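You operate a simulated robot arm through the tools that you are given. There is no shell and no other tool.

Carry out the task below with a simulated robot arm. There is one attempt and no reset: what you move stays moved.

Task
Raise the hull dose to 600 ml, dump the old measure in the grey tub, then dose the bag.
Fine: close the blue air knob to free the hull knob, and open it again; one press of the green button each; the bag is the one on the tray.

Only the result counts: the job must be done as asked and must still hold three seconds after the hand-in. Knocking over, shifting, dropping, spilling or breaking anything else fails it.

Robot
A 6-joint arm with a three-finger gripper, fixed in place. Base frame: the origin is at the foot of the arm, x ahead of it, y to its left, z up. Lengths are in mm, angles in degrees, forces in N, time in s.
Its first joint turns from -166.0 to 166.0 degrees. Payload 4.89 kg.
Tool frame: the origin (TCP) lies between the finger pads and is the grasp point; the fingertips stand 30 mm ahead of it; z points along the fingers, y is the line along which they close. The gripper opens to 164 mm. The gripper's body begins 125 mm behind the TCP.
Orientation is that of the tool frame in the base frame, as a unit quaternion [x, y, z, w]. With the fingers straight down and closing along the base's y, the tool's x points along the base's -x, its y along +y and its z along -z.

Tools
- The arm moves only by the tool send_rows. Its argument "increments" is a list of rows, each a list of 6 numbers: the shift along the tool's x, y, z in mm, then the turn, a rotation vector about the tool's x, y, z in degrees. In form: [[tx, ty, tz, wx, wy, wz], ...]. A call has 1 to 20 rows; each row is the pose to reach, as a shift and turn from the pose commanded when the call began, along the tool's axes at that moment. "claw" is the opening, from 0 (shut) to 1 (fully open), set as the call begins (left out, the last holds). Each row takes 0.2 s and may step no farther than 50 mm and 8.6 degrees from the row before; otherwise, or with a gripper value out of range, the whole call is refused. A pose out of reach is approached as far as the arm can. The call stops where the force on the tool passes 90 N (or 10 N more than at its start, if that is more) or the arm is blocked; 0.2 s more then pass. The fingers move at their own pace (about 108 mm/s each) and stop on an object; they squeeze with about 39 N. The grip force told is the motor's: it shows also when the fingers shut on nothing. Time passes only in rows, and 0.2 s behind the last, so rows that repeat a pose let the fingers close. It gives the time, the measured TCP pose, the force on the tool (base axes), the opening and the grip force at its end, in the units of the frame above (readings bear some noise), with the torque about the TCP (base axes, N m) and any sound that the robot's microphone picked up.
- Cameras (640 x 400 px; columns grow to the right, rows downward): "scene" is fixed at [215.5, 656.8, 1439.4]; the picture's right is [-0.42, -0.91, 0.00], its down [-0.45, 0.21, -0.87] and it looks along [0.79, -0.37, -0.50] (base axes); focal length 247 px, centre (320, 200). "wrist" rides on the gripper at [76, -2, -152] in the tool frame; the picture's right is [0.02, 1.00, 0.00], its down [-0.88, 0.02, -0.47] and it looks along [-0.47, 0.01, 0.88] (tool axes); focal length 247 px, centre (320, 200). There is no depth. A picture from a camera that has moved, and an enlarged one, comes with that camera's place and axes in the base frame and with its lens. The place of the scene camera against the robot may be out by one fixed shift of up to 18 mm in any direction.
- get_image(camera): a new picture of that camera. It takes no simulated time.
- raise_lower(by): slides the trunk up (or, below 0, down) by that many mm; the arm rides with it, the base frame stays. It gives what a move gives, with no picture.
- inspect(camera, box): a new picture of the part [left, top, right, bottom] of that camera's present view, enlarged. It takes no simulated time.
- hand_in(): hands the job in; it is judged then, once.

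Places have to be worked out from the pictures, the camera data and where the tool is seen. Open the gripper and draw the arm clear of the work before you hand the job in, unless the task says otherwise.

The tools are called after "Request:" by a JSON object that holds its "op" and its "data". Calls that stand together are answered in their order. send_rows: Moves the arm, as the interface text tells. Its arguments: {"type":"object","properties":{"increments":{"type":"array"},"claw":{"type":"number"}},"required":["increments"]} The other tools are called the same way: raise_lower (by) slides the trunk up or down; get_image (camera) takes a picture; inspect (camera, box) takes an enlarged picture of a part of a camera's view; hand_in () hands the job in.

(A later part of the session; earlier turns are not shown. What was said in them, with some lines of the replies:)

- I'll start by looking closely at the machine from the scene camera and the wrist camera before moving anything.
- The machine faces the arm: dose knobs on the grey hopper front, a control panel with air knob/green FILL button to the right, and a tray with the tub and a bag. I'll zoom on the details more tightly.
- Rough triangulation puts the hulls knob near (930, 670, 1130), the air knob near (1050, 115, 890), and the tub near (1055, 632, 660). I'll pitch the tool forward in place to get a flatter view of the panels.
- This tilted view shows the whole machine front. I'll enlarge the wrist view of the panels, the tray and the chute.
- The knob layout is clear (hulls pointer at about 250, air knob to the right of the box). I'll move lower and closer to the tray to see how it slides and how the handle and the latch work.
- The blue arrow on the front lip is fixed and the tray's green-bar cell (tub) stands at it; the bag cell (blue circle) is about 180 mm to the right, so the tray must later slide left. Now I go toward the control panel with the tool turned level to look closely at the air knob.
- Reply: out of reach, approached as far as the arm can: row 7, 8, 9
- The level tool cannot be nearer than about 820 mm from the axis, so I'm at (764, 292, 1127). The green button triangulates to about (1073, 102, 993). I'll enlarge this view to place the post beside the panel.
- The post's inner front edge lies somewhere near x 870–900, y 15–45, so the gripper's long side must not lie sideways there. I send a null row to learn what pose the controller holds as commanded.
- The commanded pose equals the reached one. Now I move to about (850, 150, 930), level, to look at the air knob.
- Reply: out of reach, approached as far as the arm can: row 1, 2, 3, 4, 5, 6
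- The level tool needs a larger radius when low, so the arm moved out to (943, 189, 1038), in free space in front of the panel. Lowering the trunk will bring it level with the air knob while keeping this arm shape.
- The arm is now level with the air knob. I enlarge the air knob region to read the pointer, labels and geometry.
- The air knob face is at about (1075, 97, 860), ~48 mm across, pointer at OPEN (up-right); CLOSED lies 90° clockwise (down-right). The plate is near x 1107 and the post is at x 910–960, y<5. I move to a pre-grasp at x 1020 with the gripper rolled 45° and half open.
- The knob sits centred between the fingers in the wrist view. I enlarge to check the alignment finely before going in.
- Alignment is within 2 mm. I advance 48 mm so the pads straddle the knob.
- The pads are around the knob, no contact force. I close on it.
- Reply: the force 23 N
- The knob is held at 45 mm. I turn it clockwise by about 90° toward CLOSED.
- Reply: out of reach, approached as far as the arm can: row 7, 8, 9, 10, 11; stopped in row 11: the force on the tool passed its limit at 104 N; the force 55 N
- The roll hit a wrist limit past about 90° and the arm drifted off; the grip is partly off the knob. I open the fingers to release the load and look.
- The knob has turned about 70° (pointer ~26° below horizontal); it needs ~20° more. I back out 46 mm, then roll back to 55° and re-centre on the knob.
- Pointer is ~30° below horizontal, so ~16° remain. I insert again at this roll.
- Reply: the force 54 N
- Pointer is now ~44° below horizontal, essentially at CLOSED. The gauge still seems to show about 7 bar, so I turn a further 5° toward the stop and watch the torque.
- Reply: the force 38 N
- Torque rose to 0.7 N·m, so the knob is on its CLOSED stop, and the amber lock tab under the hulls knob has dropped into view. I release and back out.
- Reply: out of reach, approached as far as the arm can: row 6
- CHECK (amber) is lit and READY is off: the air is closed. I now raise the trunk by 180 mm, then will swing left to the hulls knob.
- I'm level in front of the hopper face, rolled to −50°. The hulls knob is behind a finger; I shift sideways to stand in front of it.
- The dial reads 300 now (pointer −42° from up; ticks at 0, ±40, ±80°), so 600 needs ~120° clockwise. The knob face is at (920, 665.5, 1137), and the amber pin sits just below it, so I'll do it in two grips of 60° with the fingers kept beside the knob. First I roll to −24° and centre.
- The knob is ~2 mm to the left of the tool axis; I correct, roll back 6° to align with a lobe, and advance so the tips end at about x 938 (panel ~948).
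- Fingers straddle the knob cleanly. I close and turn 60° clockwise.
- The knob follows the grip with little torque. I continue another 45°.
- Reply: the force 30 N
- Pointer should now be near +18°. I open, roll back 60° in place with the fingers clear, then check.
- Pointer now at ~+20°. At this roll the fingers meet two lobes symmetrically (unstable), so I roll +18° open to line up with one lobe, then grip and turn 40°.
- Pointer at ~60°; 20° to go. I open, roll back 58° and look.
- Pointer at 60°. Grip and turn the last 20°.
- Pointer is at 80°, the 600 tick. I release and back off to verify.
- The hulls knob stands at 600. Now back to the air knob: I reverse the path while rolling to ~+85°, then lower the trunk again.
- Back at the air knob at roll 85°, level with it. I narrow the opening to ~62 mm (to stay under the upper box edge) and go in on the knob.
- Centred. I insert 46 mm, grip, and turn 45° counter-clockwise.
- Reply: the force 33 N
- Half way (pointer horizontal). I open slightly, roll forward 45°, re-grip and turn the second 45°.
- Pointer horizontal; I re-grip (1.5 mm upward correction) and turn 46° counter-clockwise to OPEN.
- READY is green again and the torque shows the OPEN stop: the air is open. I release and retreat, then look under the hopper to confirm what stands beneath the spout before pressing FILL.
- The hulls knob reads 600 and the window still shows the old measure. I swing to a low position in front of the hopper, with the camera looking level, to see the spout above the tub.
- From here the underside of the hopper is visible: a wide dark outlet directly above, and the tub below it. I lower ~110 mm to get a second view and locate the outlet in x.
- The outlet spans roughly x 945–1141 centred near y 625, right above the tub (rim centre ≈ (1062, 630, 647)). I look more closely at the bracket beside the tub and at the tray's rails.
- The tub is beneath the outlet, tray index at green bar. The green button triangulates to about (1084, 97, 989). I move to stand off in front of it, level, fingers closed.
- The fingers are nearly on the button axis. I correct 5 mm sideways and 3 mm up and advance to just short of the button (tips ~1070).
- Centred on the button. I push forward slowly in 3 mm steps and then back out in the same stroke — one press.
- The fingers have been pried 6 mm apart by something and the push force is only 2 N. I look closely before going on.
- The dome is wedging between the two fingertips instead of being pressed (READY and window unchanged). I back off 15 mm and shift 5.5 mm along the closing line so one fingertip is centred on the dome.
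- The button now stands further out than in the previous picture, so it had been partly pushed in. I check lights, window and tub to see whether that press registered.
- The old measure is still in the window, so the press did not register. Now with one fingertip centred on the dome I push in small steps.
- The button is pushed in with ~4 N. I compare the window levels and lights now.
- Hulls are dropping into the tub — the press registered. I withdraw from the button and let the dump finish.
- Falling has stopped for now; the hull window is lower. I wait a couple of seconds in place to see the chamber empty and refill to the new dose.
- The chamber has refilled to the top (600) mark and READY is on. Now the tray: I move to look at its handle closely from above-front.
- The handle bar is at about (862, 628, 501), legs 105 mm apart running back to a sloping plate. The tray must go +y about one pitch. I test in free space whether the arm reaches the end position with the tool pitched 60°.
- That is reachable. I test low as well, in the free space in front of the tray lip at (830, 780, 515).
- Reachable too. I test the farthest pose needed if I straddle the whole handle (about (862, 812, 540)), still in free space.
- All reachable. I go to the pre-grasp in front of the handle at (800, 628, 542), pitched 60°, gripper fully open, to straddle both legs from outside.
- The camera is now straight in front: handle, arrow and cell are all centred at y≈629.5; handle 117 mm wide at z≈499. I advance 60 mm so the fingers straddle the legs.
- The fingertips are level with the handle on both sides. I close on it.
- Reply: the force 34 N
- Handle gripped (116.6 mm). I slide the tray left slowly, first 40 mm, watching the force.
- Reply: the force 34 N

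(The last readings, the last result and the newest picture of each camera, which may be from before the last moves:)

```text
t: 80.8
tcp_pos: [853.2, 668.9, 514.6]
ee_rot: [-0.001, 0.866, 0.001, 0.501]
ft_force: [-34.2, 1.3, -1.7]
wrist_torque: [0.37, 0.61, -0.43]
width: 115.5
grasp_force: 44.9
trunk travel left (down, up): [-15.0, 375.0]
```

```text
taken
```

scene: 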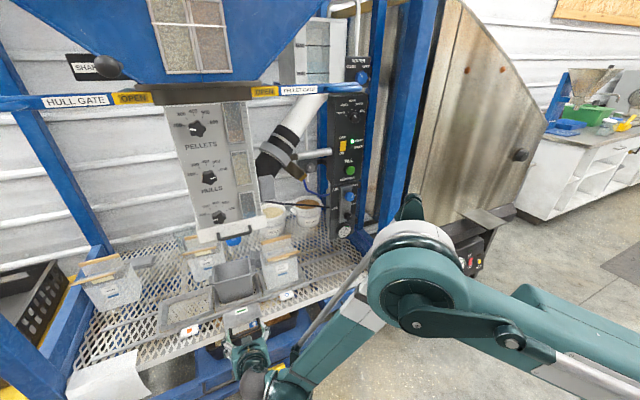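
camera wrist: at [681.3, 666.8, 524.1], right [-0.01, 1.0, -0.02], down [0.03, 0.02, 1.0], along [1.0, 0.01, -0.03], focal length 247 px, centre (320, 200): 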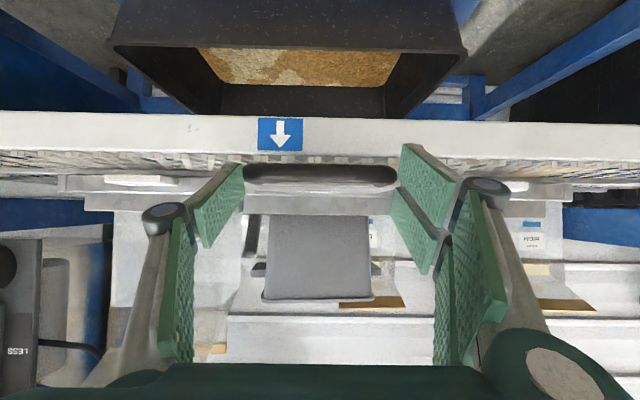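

The tray slides freely, tub and bag with it. I continue to 120 mm total and check clearance to the HIGH bag.

Request:
{"op": "send_rows", "data": {"increments": [[0, 10, 0, 0, 0, 0], [0, 22, 0, 0, 0, 0], [0, 34, 0, 0, 0, 0], [0, 46, 0, 0, 0, 0], [0, 58, 0, 0, 0, 0], [0, 70, 0, 0, 0, 0], [0, 80, 0, 0, 0, 0]], "claw": 0.5}}

Request:
{"op": "inspect", "data": {"camera": "scene", "box": [60, 220, 340, 370]}}

Request:
{"op": "inspect", "data": {"camera": "scene", "box": [70, 240, 220, 350]}}

Request:
{"op": "get_image", "data": {"camera": "wrist"}}

```text
t: 82.4
tcp_pos: [851.7, 748.8, 515.1]
ee_rot: [-0.001, 0.865, 0.0, 0.502]
ft_force: [-38.3, 1.0, 18.0]
wrist_torque: [-0.34, 0.33, -0.79]
width: 115.4
grasp_force: 45.1
trunk travel left (down, up): [-15.0, 375.0]
```

```text
2.29 times, centred on (200, 295) of scene
camera zoom: at [215.5, 656.8, 1439.4], right [-0.42, -0.91, 0.0], down [-0.45, 0.21, -0.87], along [0.79, -0.37, -0.5], focal length 564 px, centre (594, -17)
```

zoom: 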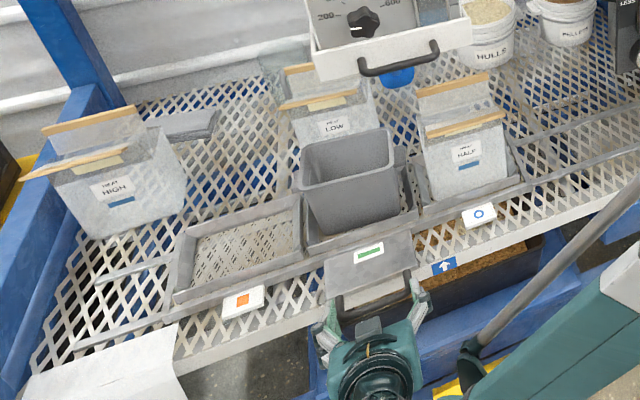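

```text
3.64 times, centred on (145, 295) of scene
camera zoom: at [215.5, 656.8, 1439.4], right [-0.42, -0.91, 0.0], down [-0.45, 0.21, -0.87], along [0.79, -0.37, -0.5], focal length 897 px, centre (956, -146)
```

zoom: 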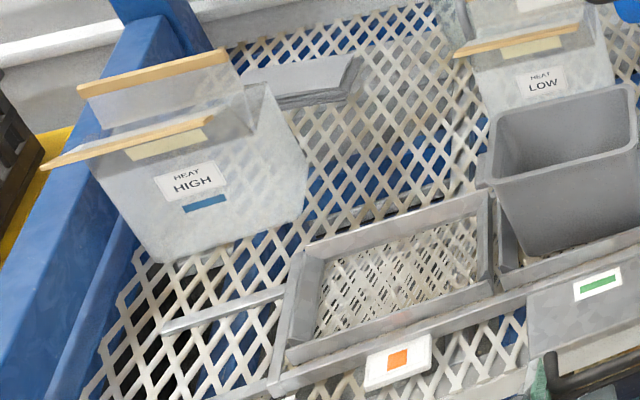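

```text
taken
camera wrist: at [681.0, 746.6, 524.0], right [-0.01, 1.0, -0.02], down [0.03, 0.02, 1.0], along [1.0, 0.01, -0.03], focal length 247 px, centre (320, 200)
```

wrist: 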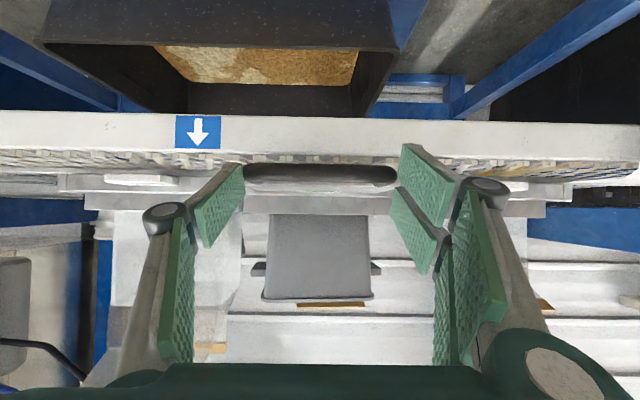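

Clearance to the HIGH bag stays good (~30 mm). To fix the exact pitch I measure cell gaps and tags from this nearer view.

Request:
{"op": "inspect", "data": {"camera": "wrist", "box": [80, 100, 320, 240]}}

Request:
{"op": "inspect", "data": {"camera": "wrist", "box": [320, 100, 560, 240]}}

```text
2.67 times, centred on (200, 170) of wrist
camera zoom: at [681.0, 746.6, 524.0], right [-0.01, 1.0, -0.02], down [0.03, 0.02, 1.0], along [1.0, 0.01, -0.03], focal length 659 px, centre (640, 280)
```

zoom: 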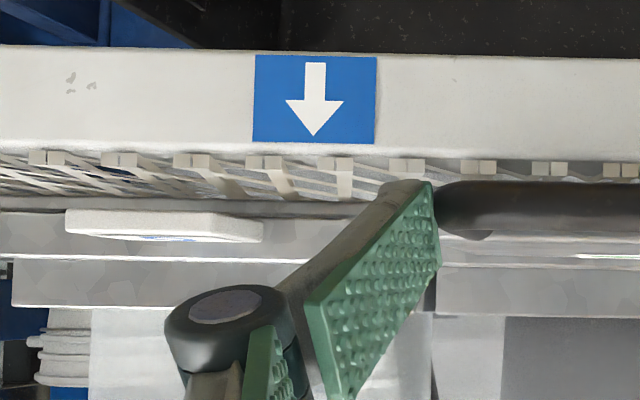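

```text
2.67 times, centred on (440, 170) of wrist
camera zoom: at [681.0, 746.6, 524.0], right [-0.01, 1.0, -0.02], down [0.03, 0.02, 1.0], along [1.0, 0.01, -0.03], focal length 659 px, centre (0, 280)
```

zoom: 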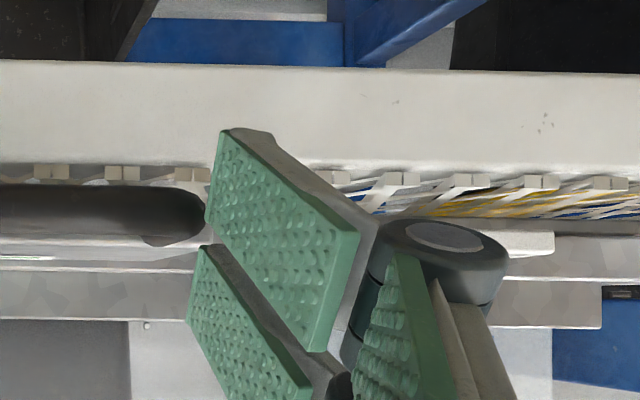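

The cell spacing works out to about 178–182 mm (likely 180). I slide on by 60.7 mm to bring the bag cell to the arrow.

Request:
{"op": "send_rows", "data": {"increments": [[0, 12, 0, 0, 0, 0], [0, 24, 0, 0, 0, 0], [0, 36, 0, 0, 0, 0], [0, 46, 0, 0, 0, 0], [0, 54, 0, 0, 0, 0], [0, 60.7, 0, 0, 0, 0]], "claw": 0.5}}

Request:
{"op": "inspect", "data": {"camera": "scene", "box": [60, 220, 340, 370]}}

Request:
{"op": "get_image", "data": {"camera": "wrist"}}

```text
t: 83.8
tcp_pos: [851.3, 811.6, 514.5]
ee_rot: [-0.001, 0.865, 0.001, 0.501]
ft_force: [-42.1, -0.1, 3.2]
wrist_torque: [-0.25, 0.65, 0.45]
width: 115.5
grasp_force: 44.9
trunk travel left (down, up): [-15.0, 375.0]
```

```text
2.29 times, centred on (200, 295) of scene
camera zoom: at [215.5, 656.8, 1439.4], right [-0.42, -0.91, 0.0], down [-0.45, 0.21, -0.87], along [0.79, -0.37, -0.5], focal length 564 px, centre (594, -17)
```

zoom: 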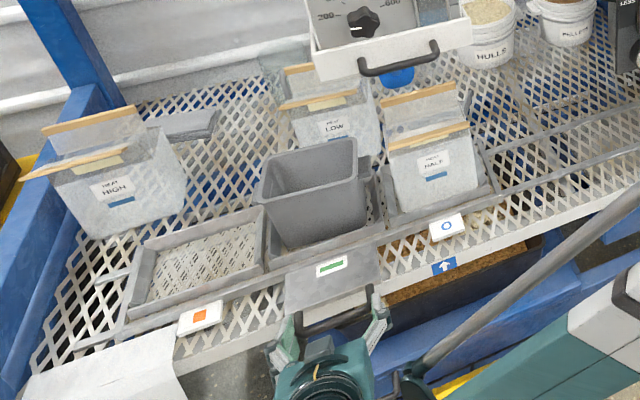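

```text
taken
camera wrist: at [681.0, 808.5, 524.4], right [-0.01, 1.0, -0.02], down [0.03, 0.02, 1.0], along [1.0, 0.01, -0.03], focal length 247 px, centre (320, 200)
```

wrist: 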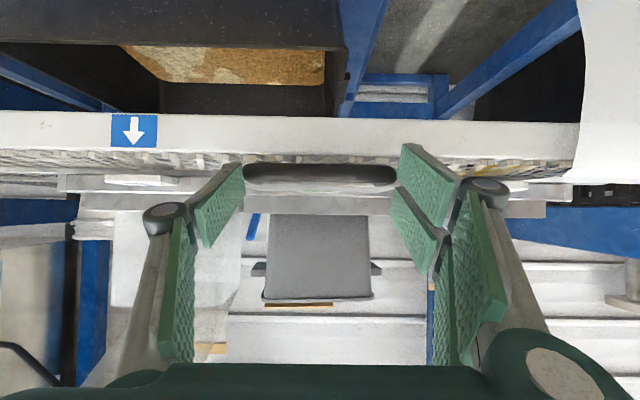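

The scene picture (blue tag at (255.5, 306.4)) fits the tag being at x≈960, y≈612, i.e. the pitch is about 200 mm and the bag is still ~18 mm short of the arrow. I slide a further 18 mm gently.

Request:
{"op": "send_rows", "data": {"increments": [[0, 5, 0, 0, 0, 0], [0, 10, 0, 0, 0, 0], [0, 14, 0, 0, 0, 0], [0, 18, 0, 0, 0, 0], [0, 18, 0, 0, 0, 0]], "claw": 0.5}}

Request:
{"op": "inspect", "data": {"camera": "scene", "box": [60, 220, 340, 370]}}

Request:
{"op": "get_image", "data": {"camera": "wrist"}}

```text
t: 85.0
tcp_pos: [852.0, 828.5, 515.1]
ee_rot: [-0.002, 0.866, 0.001, 0.501]
ft_force: [-41.5, 2.8, 7.6]
wrist_torque: [0.29, 0.39, -0.61]
width: 115.2
grasp_force: 44.9
trunk travel left (down, up): [-15.0, 375.0]
```

```text
2.29 times, centred on (200, 295) of scene
camera zoom: at [215.5, 656.8, 1439.4], right [-0.42, -0.91, 0.0], down [-0.45, 0.21, -0.87], along [0.79, -0.37, -0.5], focal length 564 px, centre (594, -17)
```

zoom: 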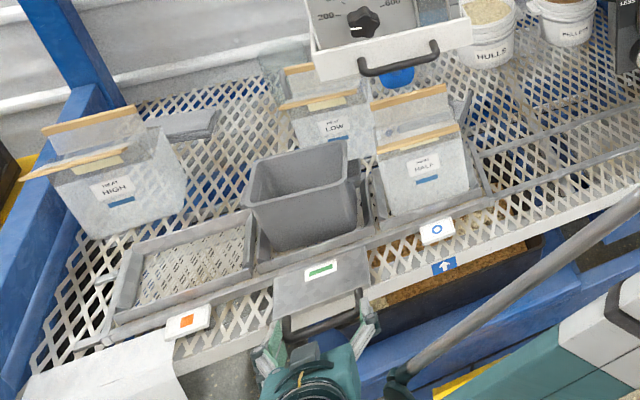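

```text
taken
camera wrist: at [681.0, 826.1, 524.3], right [-0.01, 1.0, -0.02], down [0.03, 0.02, 1.0], along [1.0, 0.01, -0.03], focal length 247 px, centre (320, 200)
```

wrist: 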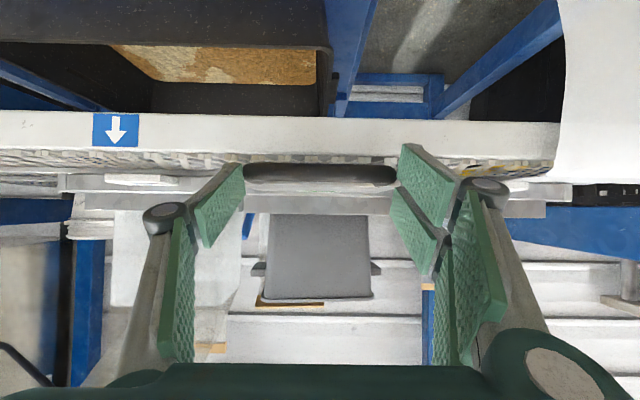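

The blue-circle tag now sits in front of the arrow the same way the green one did. I release the handle and back off to view it from straight in front of the arrow.

Request:
{"op": "send_rows", "data": {"increments": [[0, 0, 0, 0, 0, 0], [0, 0, 0, 0, 0, 0], [0, 0, 0, 0, 0, 0], [0, 0, -20, 0, 0, 0], [0, 0, -45, 0, 0, 0], [0, 0, -70, 0, 0, 0]], "claw": 1}}

Request:
{"op": "send_rows", "data": {"increments": [[-10, -40, -10, 0, 0, 0], [-20, -80, -20, 0, 0, 0], [-40, -120, -30, 0, 0, 0], [-60, -160, -30, 0, 0, 0], [-80, -199, -30, 0, 0, 0]], "claw": 0.8}}

Request:
{"op": "get_image", "data": {"camera": "wrist"}}

Request:
{"op": "get_image", "data": {"camera": "scene"}}

```text
t: 86.4
tcp_pos: [795.3, 828.4, 549.6]
ee_rot: [-0.001, 0.866, 0.001, 0.501]
ft_force: [1.2, 0.8, -0.8]
wrist_torque: [0.0, -0.07, -0.01]
width: 164.0
grasp_force: 0.0
trunk travel left (down, up): [-15.0, 375.0]
```

```text
t: 87.6
tcp_pos: [804.1, 629.7, 631.4]
ee_rot: [-0.001, 0.866, 0.0, 0.5]
ft_force: [-0.3, 0.2, -2.3]
wrist_torque: [-0.1, -0.15, -0.17]
width: 131.2
grasp_force: 0.1
trunk travel left (down, up): [-15.0, 375.0]
```

```text
taken
camera wrist: at [633.2, 628.4, 641.5], right [-0.01, 1.0, -0.02], down [0.03, 0.02, 1.0], along [1.0, 0.01, -0.03], focal length 247 px, centre (320, 200)
```

wrist: 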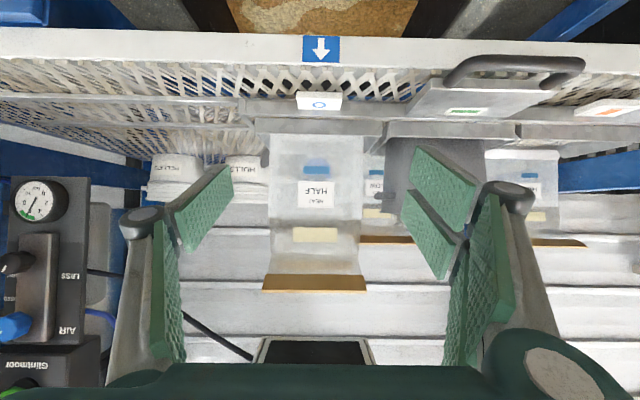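

```text
taken
```

scene: 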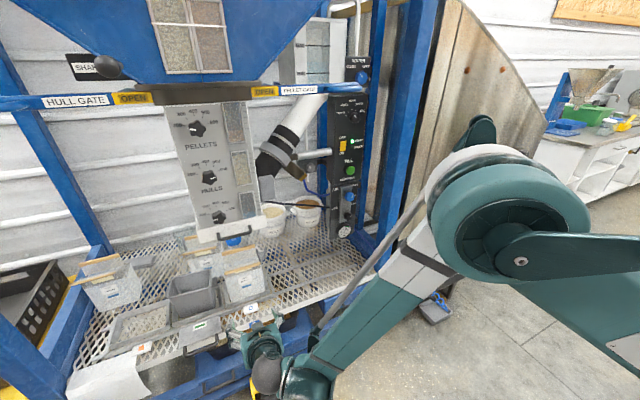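

Request:
{"op": "inspect", "data": {"camera": "wrist", "box": [220, 20, 420, 160]}}

Request:
{"op": "inspect", "data": {"camera": "wrist", "box": [220, 120, 420, 370]}}

```text
2.86 times, centred on (320, 90) of wrist
camera zoom: at [633.2, 628.4, 641.5], right [-0.01, 1.0, -0.02], down [0.03, 0.02, 1.0], along [1.0, 0.01, -0.03], focal length 706 px, centre (320, 514)
```

zoom: 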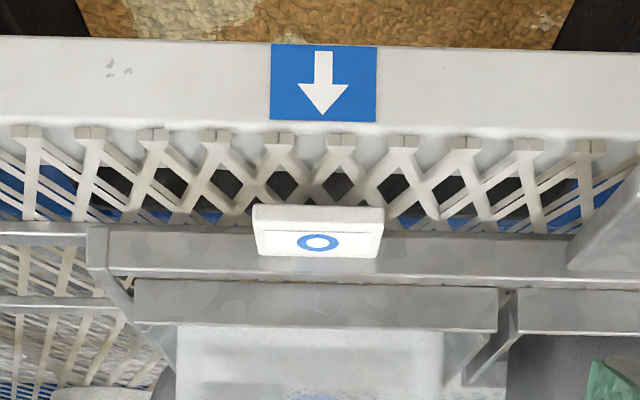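

```text
1.60 times, centred on (320, 245) of wrist
camera zoom: at [633.2, 628.4, 641.5], right [-0.01, 1.0, -0.02], down [0.03, 0.02, 1.0], along [1.0, 0.01, -0.03], focal length 395 px, centre (320, 128)
```

zoom: 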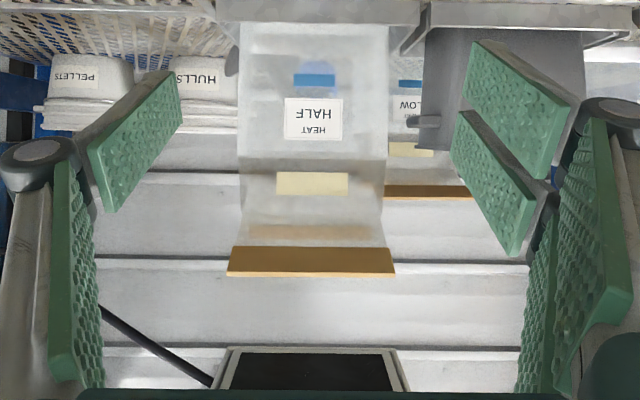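

The bag cell now stands exactly where the tub cell was (within ~1 mm of the arrow line), and the bag is under the outlet. I return to the standoff in front of the green button, fingers closed.

Request:
{"op": "send_rows", "data": {"increments": [[-26.9, -35.7, -0.5, -1.22, -1.74, 4.55], [-53.9, -71.5, -0.9, -2.44, -3.48, 9.11], [-80.8, -107.2, -1.4, -3.66, -5.23, 13.66], [-107.8, -142.9, -1.9, -4.88, -6.97, 18.22], [-134.7, -178.7, -2.4, -6.1, -8.71, 22.77], [-161.7, -214.4, -2.8, -7.32, -10.45, 27.33], [-188.6, -250.1, -3.3, -8.54, -12.19, 31.88], [-215.6, -285.9, -3.8, -9.77, -13.94, 36.44], [-242.5, -321.6, -4.3, -10.99, -15.68, 40.99], [-269.5, -357.3, -4.7, -12.21, -17.42, 45.55], [-296.4, -393.1, -5.2, -13.43, -19.16, 50.1], [-323.4, -428.8, -5.7, -14.65, -20.9, 54.66], [-350.3, -464.5, -6.2, -15.87, -22.65, 59.21], [-377.3, -500.3, -6.6, -17.09, -24.39, 63.77], [-404.2, -536, -7.1, -18.31, -26.13, 68.32]], "claw": 0}}

Request:
{"op": "inspect", "data": {"camera": "wrist", "box": [260, 100, 400, 200]}}

Request:
{"op": "inspect", "data": {"camera": "scene", "box": [60, 210, 340, 370]}}

Request:
{"op": "inspect", "data": {"camera": "scene", "box": [325, 90, 385, 210]}}

```text
t: 90.8
tcp_pos: [1002.8, 94.8, 989.0]
ee_rot: [0.404, 0.58, 0.406, 0.579]
ft_force: [-0.5, 0.8, 0.6]
wrist_torque: [0.0, 0.01, -0.15]
width: 0.0
grasp_force: 38.8
trunk travel left (down, up): [-15.0, 375.0]
```

```text
4.00 times, centred on (330, 150) of wrist
camera zoom: at [849.7, 165.1, 961.1], right [0.0, 0.36, 0.93], down [-0.47, -0.82, 0.32], along [0.88, -0.44, 0.17], focal length 988 px, centre (280, 400)
```

zoom: 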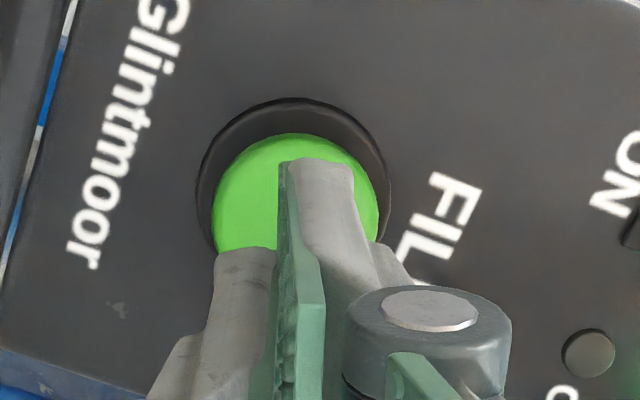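

```text
2.29 times, centred on (200, 290) of scene
camera zoom: at [215.5, 656.8, 1439.4], right [-0.42, -0.91, 0.0], down [-0.45, 0.21, -0.87], along [0.79, -0.37, -0.5], focal length 564 px, centre (594, -6)
```

zoom: 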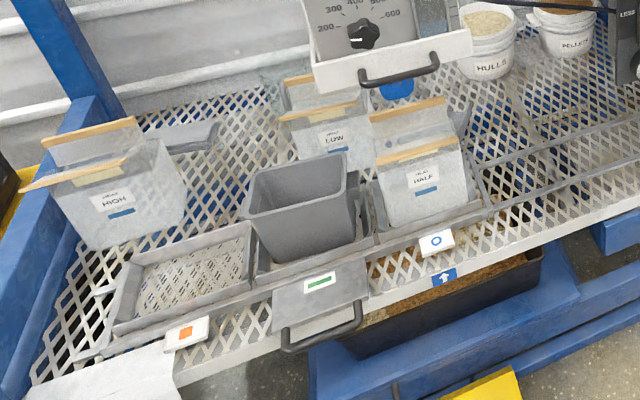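

```text
3.33 times, centred on (355, 150) of scene
camera zoom: at [215.5, 656.8, 1439.4], right [-0.42, -0.91, 0.0], down [-0.45, 0.21, -0.87], along [0.79, -0.37, -0.5], focal length 822 px, centre (203, 367)
```

zoom: 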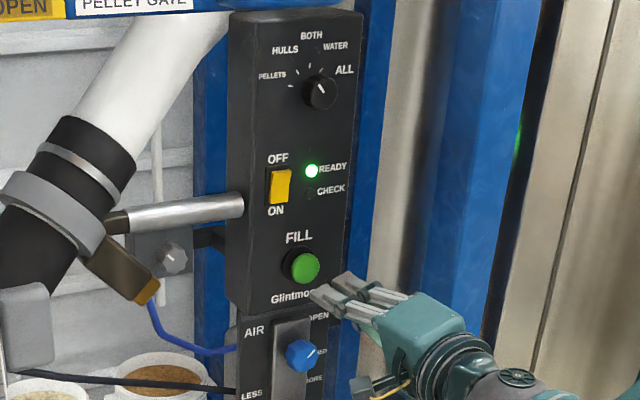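

READY is lit and the bag is in place. Before pressing I check that the paper sheet at the left end was not touched by the tray.

Request:
{"op": "inspect", "data": {"camera": "scene", "box": [60, 300, 180, 400]}}

Request:
{"op": "inspect", "data": {"camera": "scene", "box": [200, 130, 270, 240]}}

```text
4.00 times, centred on (120, 350) of scene
camera zoom: at [215.5, 656.8, 1439.4], right [-0.42, -0.91, 0.0], down [-0.45, 0.21, -0.87], along [0.79, -0.37, -0.5], focal length 986 px, centre (1120, -400)
```

zoom: 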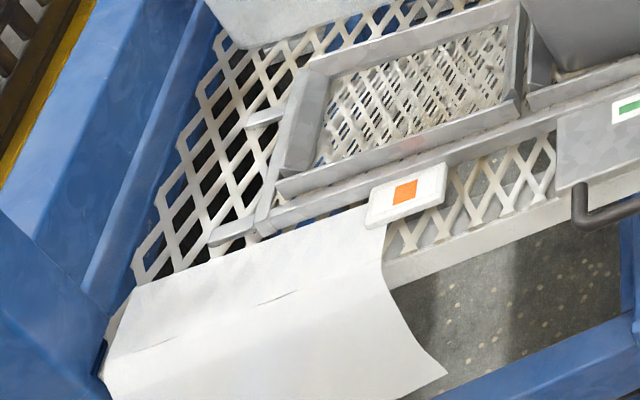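

```text
3.64 times, centred on (235, 185) of scene
camera zoom: at [215.5, 656.8, 1439.4], right [-0.42, -0.91, 0.0], down [-0.45, 0.21, -0.87], along [0.79, -0.37, -0.5], focal length 897 px, centre (629, 254)
```

zoom: 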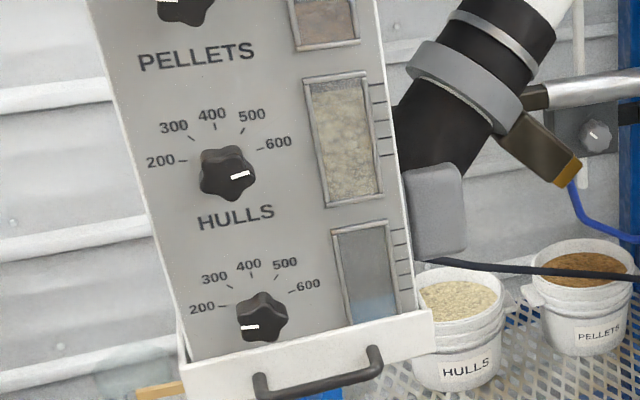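

The paper is where it was (its corner is just hidden behind the tag), HULLS still at 600 with a full chamber. I now press the green button once, repeating the stroke that worked.

Request:
{"op": "send_rows", "data": {"increments": [[-1, -4.4, 20, 0, 0, 0], [-1, -4.4, 40, 0, 0, 0], [-1, -4.4, 45, 0, 0, 0], [-1, -4.4, 49, 0, 0, 0], [-1, -4.4, 52, 0, 0, 0], [-1, -4.4, 55, 0, 0, 0], [-1, -4.4, 58, 0, 0, 0], [-1, -4.4, 60.5, 0, 0, 0]], "claw": 0}}

Request:
{"op": "inspect", "data": {"camera": "scene", "box": [205, 215, 285, 305]}}

Request:
{"op": "inspect", "data": {"camera": "scene", "box": [200, 130, 270, 240]}}

Request:
{"op": "inspect", "data": {"camera": "scene", "box": [335, 150, 385, 195]}}

```text
t: 92.6
tcp_pos: [1063.0, 90.4, 985.3]
ee_rot: [0.405, 0.579, 0.407, 0.579]
ft_force: [-4.3, 0.0, -2.0]
wrist_torque: [0.0, 0.0, 0.02]
width: 0.1
grasp_force: 39.0
trunk travel left (down, up): [-15.0, 375.0]
```

```text
4.44 times, centred on (245, 260) of scene
camera zoom: at [215.5, 656.8, 1439.4], right [-0.42, -0.91, 0.0], down [-0.45, 0.21, -0.87], along [0.79, -0.37, -0.5], focal length 1096 px, centre (653, -67)
```

zoom: 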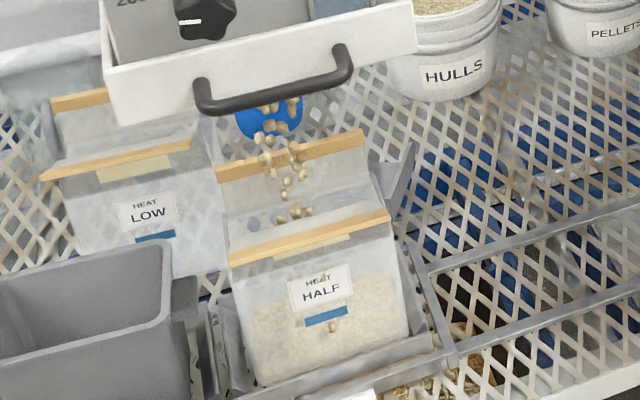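

```text
3.64 times, centred on (235, 185) of scene
camera zoom: at [215.5, 656.8, 1439.4], right [-0.42, -0.91, 0.0], down [-0.45, 0.21, -0.87], along [0.79, -0.37, -0.5], focal length 897 px, centre (629, 254)
```

zoom: 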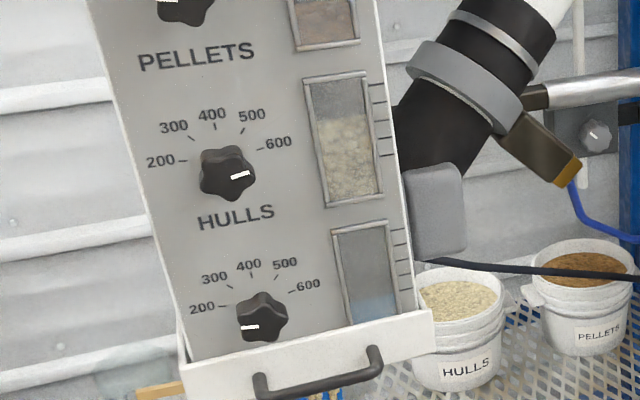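

```text
8.89 times, centred on (360, 172) of scene
camera zoom: at [215.5, 656.8, 1439.4], right [-0.42, -0.91, 0.0], down [-0.45, 0.21, -0.87], along [0.79, -0.37, -0.5], focal length 2192 px, centre (-36, 444)
```

zoom: 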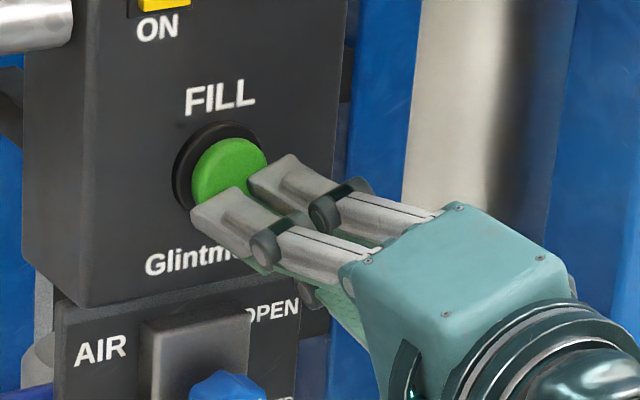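

Hulls are pouring into the HALF bag. I withdraw straight back from the button (single press) and let the dose finish.

Request:
{"op": "send_rows", "data": {"increments": [[0, 0, -12, 0, 0, 0], [0, 0, -35, 0, 0, 0], [0, 0, -62, 0, 0, 0], [0, 0, -62, 0, 0, 0], [0, 0, -62, 0, 0, 0], [0, 0, -62, 0, 0, 0], [0, 0, -62, 0, 0, 0], [0, 0, -62, 0, 0, 0], [0, 0, -62, 0, 0, 0], [0, 0, -62, 0, 0, 0], [0, 0, -62, 0, 0, 0], [0, 0, -62, 0, 0, 0], [0, 0, -62, 0, 0, 0], [0, 0, -62, 0, 0, 0], [0, 0, -62, 0, 0, 0]], "claw": 0}}

Request:
{"op": "inspect", "data": {"camera": "scene", "box": [205, 215, 285, 305]}}

Request:
{"op": "inspect", "data": {"camera": "scene", "box": [200, 130, 270, 240]}}

Request:
{"op": "get_image", "data": {"camera": "scene"}}

```text
t: 95.8
tcp_pos: [999.3, 89.4, 983.7]
ee_rot: [0.405, 0.579, 0.407, 0.579]
ft_force: [-0.7, 0.4, 0.1]
wrist_torque: [0.04, -0.01, 0.0]
width: 0.1
grasp_force: 38.4
trunk travel left (down, up): [-15.0, 375.0]
```

```text
4.44 times, centred on (245, 260) of scene
camera zoom: at [215.5, 656.8, 1439.4], right [-0.42, -0.91, 0.0], down [-0.45, 0.21, -0.87], along [0.79, -0.37, -0.5], focal length 1096 px, centre (653, -67)
```

zoom: 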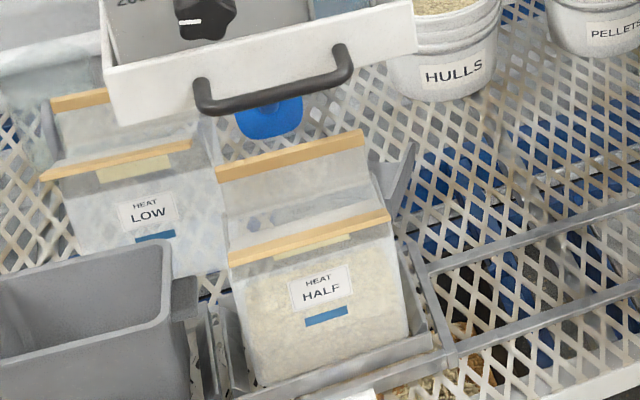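

```text
3.64 times, centred on (235, 185) of scene
camera zoom: at [215.5, 656.8, 1439.4], right [-0.42, -0.91, 0.0], down [-0.45, 0.21, -0.87], along [0.79, -0.37, -0.5], focal length 897 px, centre (629, 254)
```

zoom: 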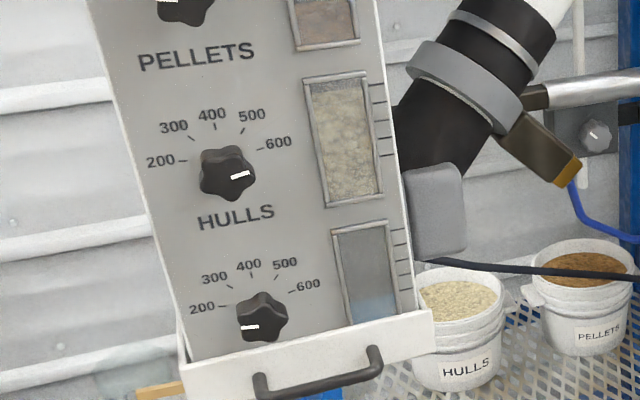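

```text
taken
```

scene: 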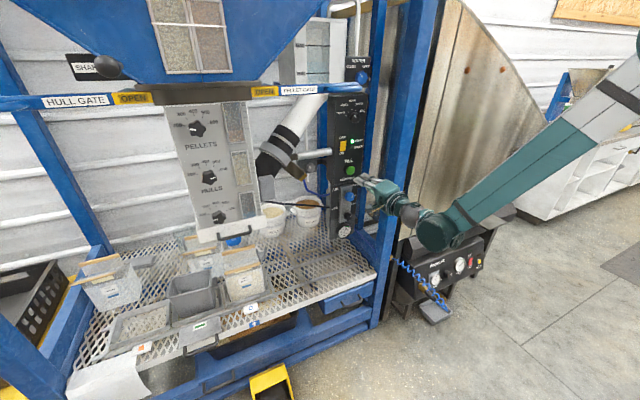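

The bag holds the full 600 ml dose, the chamber has refilled, READY is lit, and nothing else appears moved. I open the gripper and draw the arm clear.

Request:
{"op": "send_rows", "data": {"increments": [[0, 0, -40, 0, 0, 0], [18, 14, -80, 0, 0, 0], [40, 30, -115, 0, 0, 0], [65, 50, -148, 0, 0, 0], [92, 71.8, -179, 0, 0, 0]], "claw": 0.5}}

Request:
{"op": "get_image", "data": {"camera": "scene"}}

Request:
{"op": "inspect", "data": {"camera": "scene", "box": [310, 90, 400, 250]}}

Request:
{"op": "inspect", "data": {"camera": "scene", "box": [60, 210, 380, 400]}}

```text
t: 97.0
tcp_pos: [821.0, 198.4, 1018.3]
ee_rot: [0.405, 0.58, 0.406, 0.579]
ft_force: [1.8, -1.1, -0.9]
wrist_torque: [0.0, -0.1, 0.11]
width: 82.0
grasp_force: 0.0
trunk travel left (down, up): [-15.0, 375.0]
```

```text
taken
```

scene: 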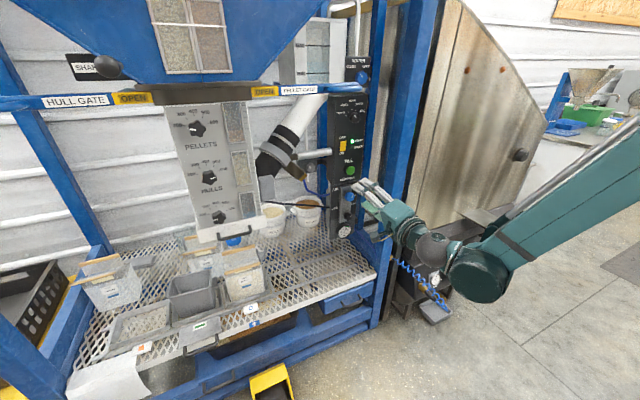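

```text
2.50 times, centred on (355, 170) of scene
camera zoom: at [215.5, 656.8, 1439.4], right [-0.42, -0.91, 0.0], down [-0.45, 0.21, -0.87], along [0.79, -0.37, -0.5], focal length 616 px, centre (232, 275)
```

zoom: 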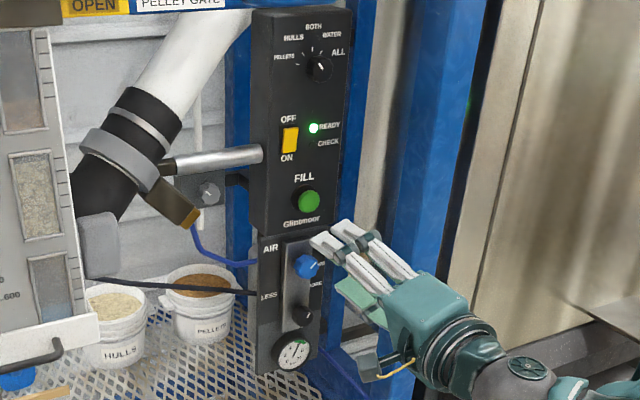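

```text
2.00 times, centred on (220, 305) of scene
camera zoom: at [215.5, 656.8, 1439.4], right [-0.42, -0.91, 0.0], down [-0.45, 0.21, -0.87], along [0.79, -0.37, -0.5], focal length 493 px, centre (520, -10)
```

zoom: 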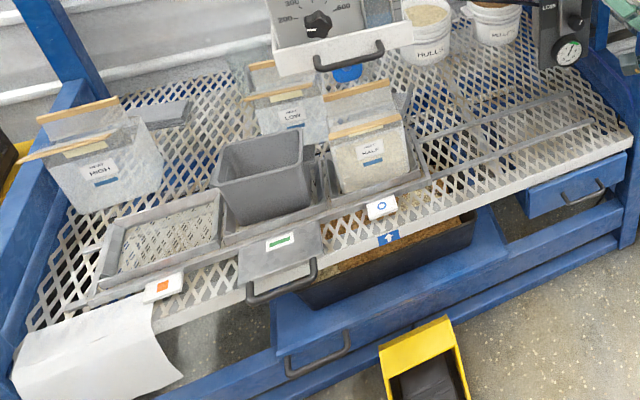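

The final pictures show:
- hulls dial at 600
- air open, READY lit
- bag dosed, tub standing upright in its cell
- arm clear with the gripper open

I hand in.

Request:
{"op": "hand_in", "data": {}}

```text
The job is handed in.
```

The job is handed in, and from the camera pictures every step you asked for was done. I don't have the verdict on it.

- **Air and hull dose:** I closed the blue air knob, turned the hulls knob from 300 to 600 ml, then opened the air again. READY was lit at the end.
- **Old measure:** The first press of the green button dumped it into the grey tub. I could see the hulls falling in but not the bottom of the tub. The chamber then refilled to the 600 mark.
- **First press:** My first push on the button had slipped between the fingertips and moved it partway in. It did not trigger a dose: READY and the hull window stayed unchanged, so I pushed again.
- **Bag:** I slid the tray one cell to the left so the HALF bag (the one on the tray) stood at the arrow under the outlet. One press then dosed it.
- **Surroundings:** The other bags, the scoop and the paper sheet look unmoved. During each dose one particle showed in front of the container, and I saw no spill in the pictures afterwards.

The tray is still in the shifted position. The gripper is half open and the arm is clear of the work.
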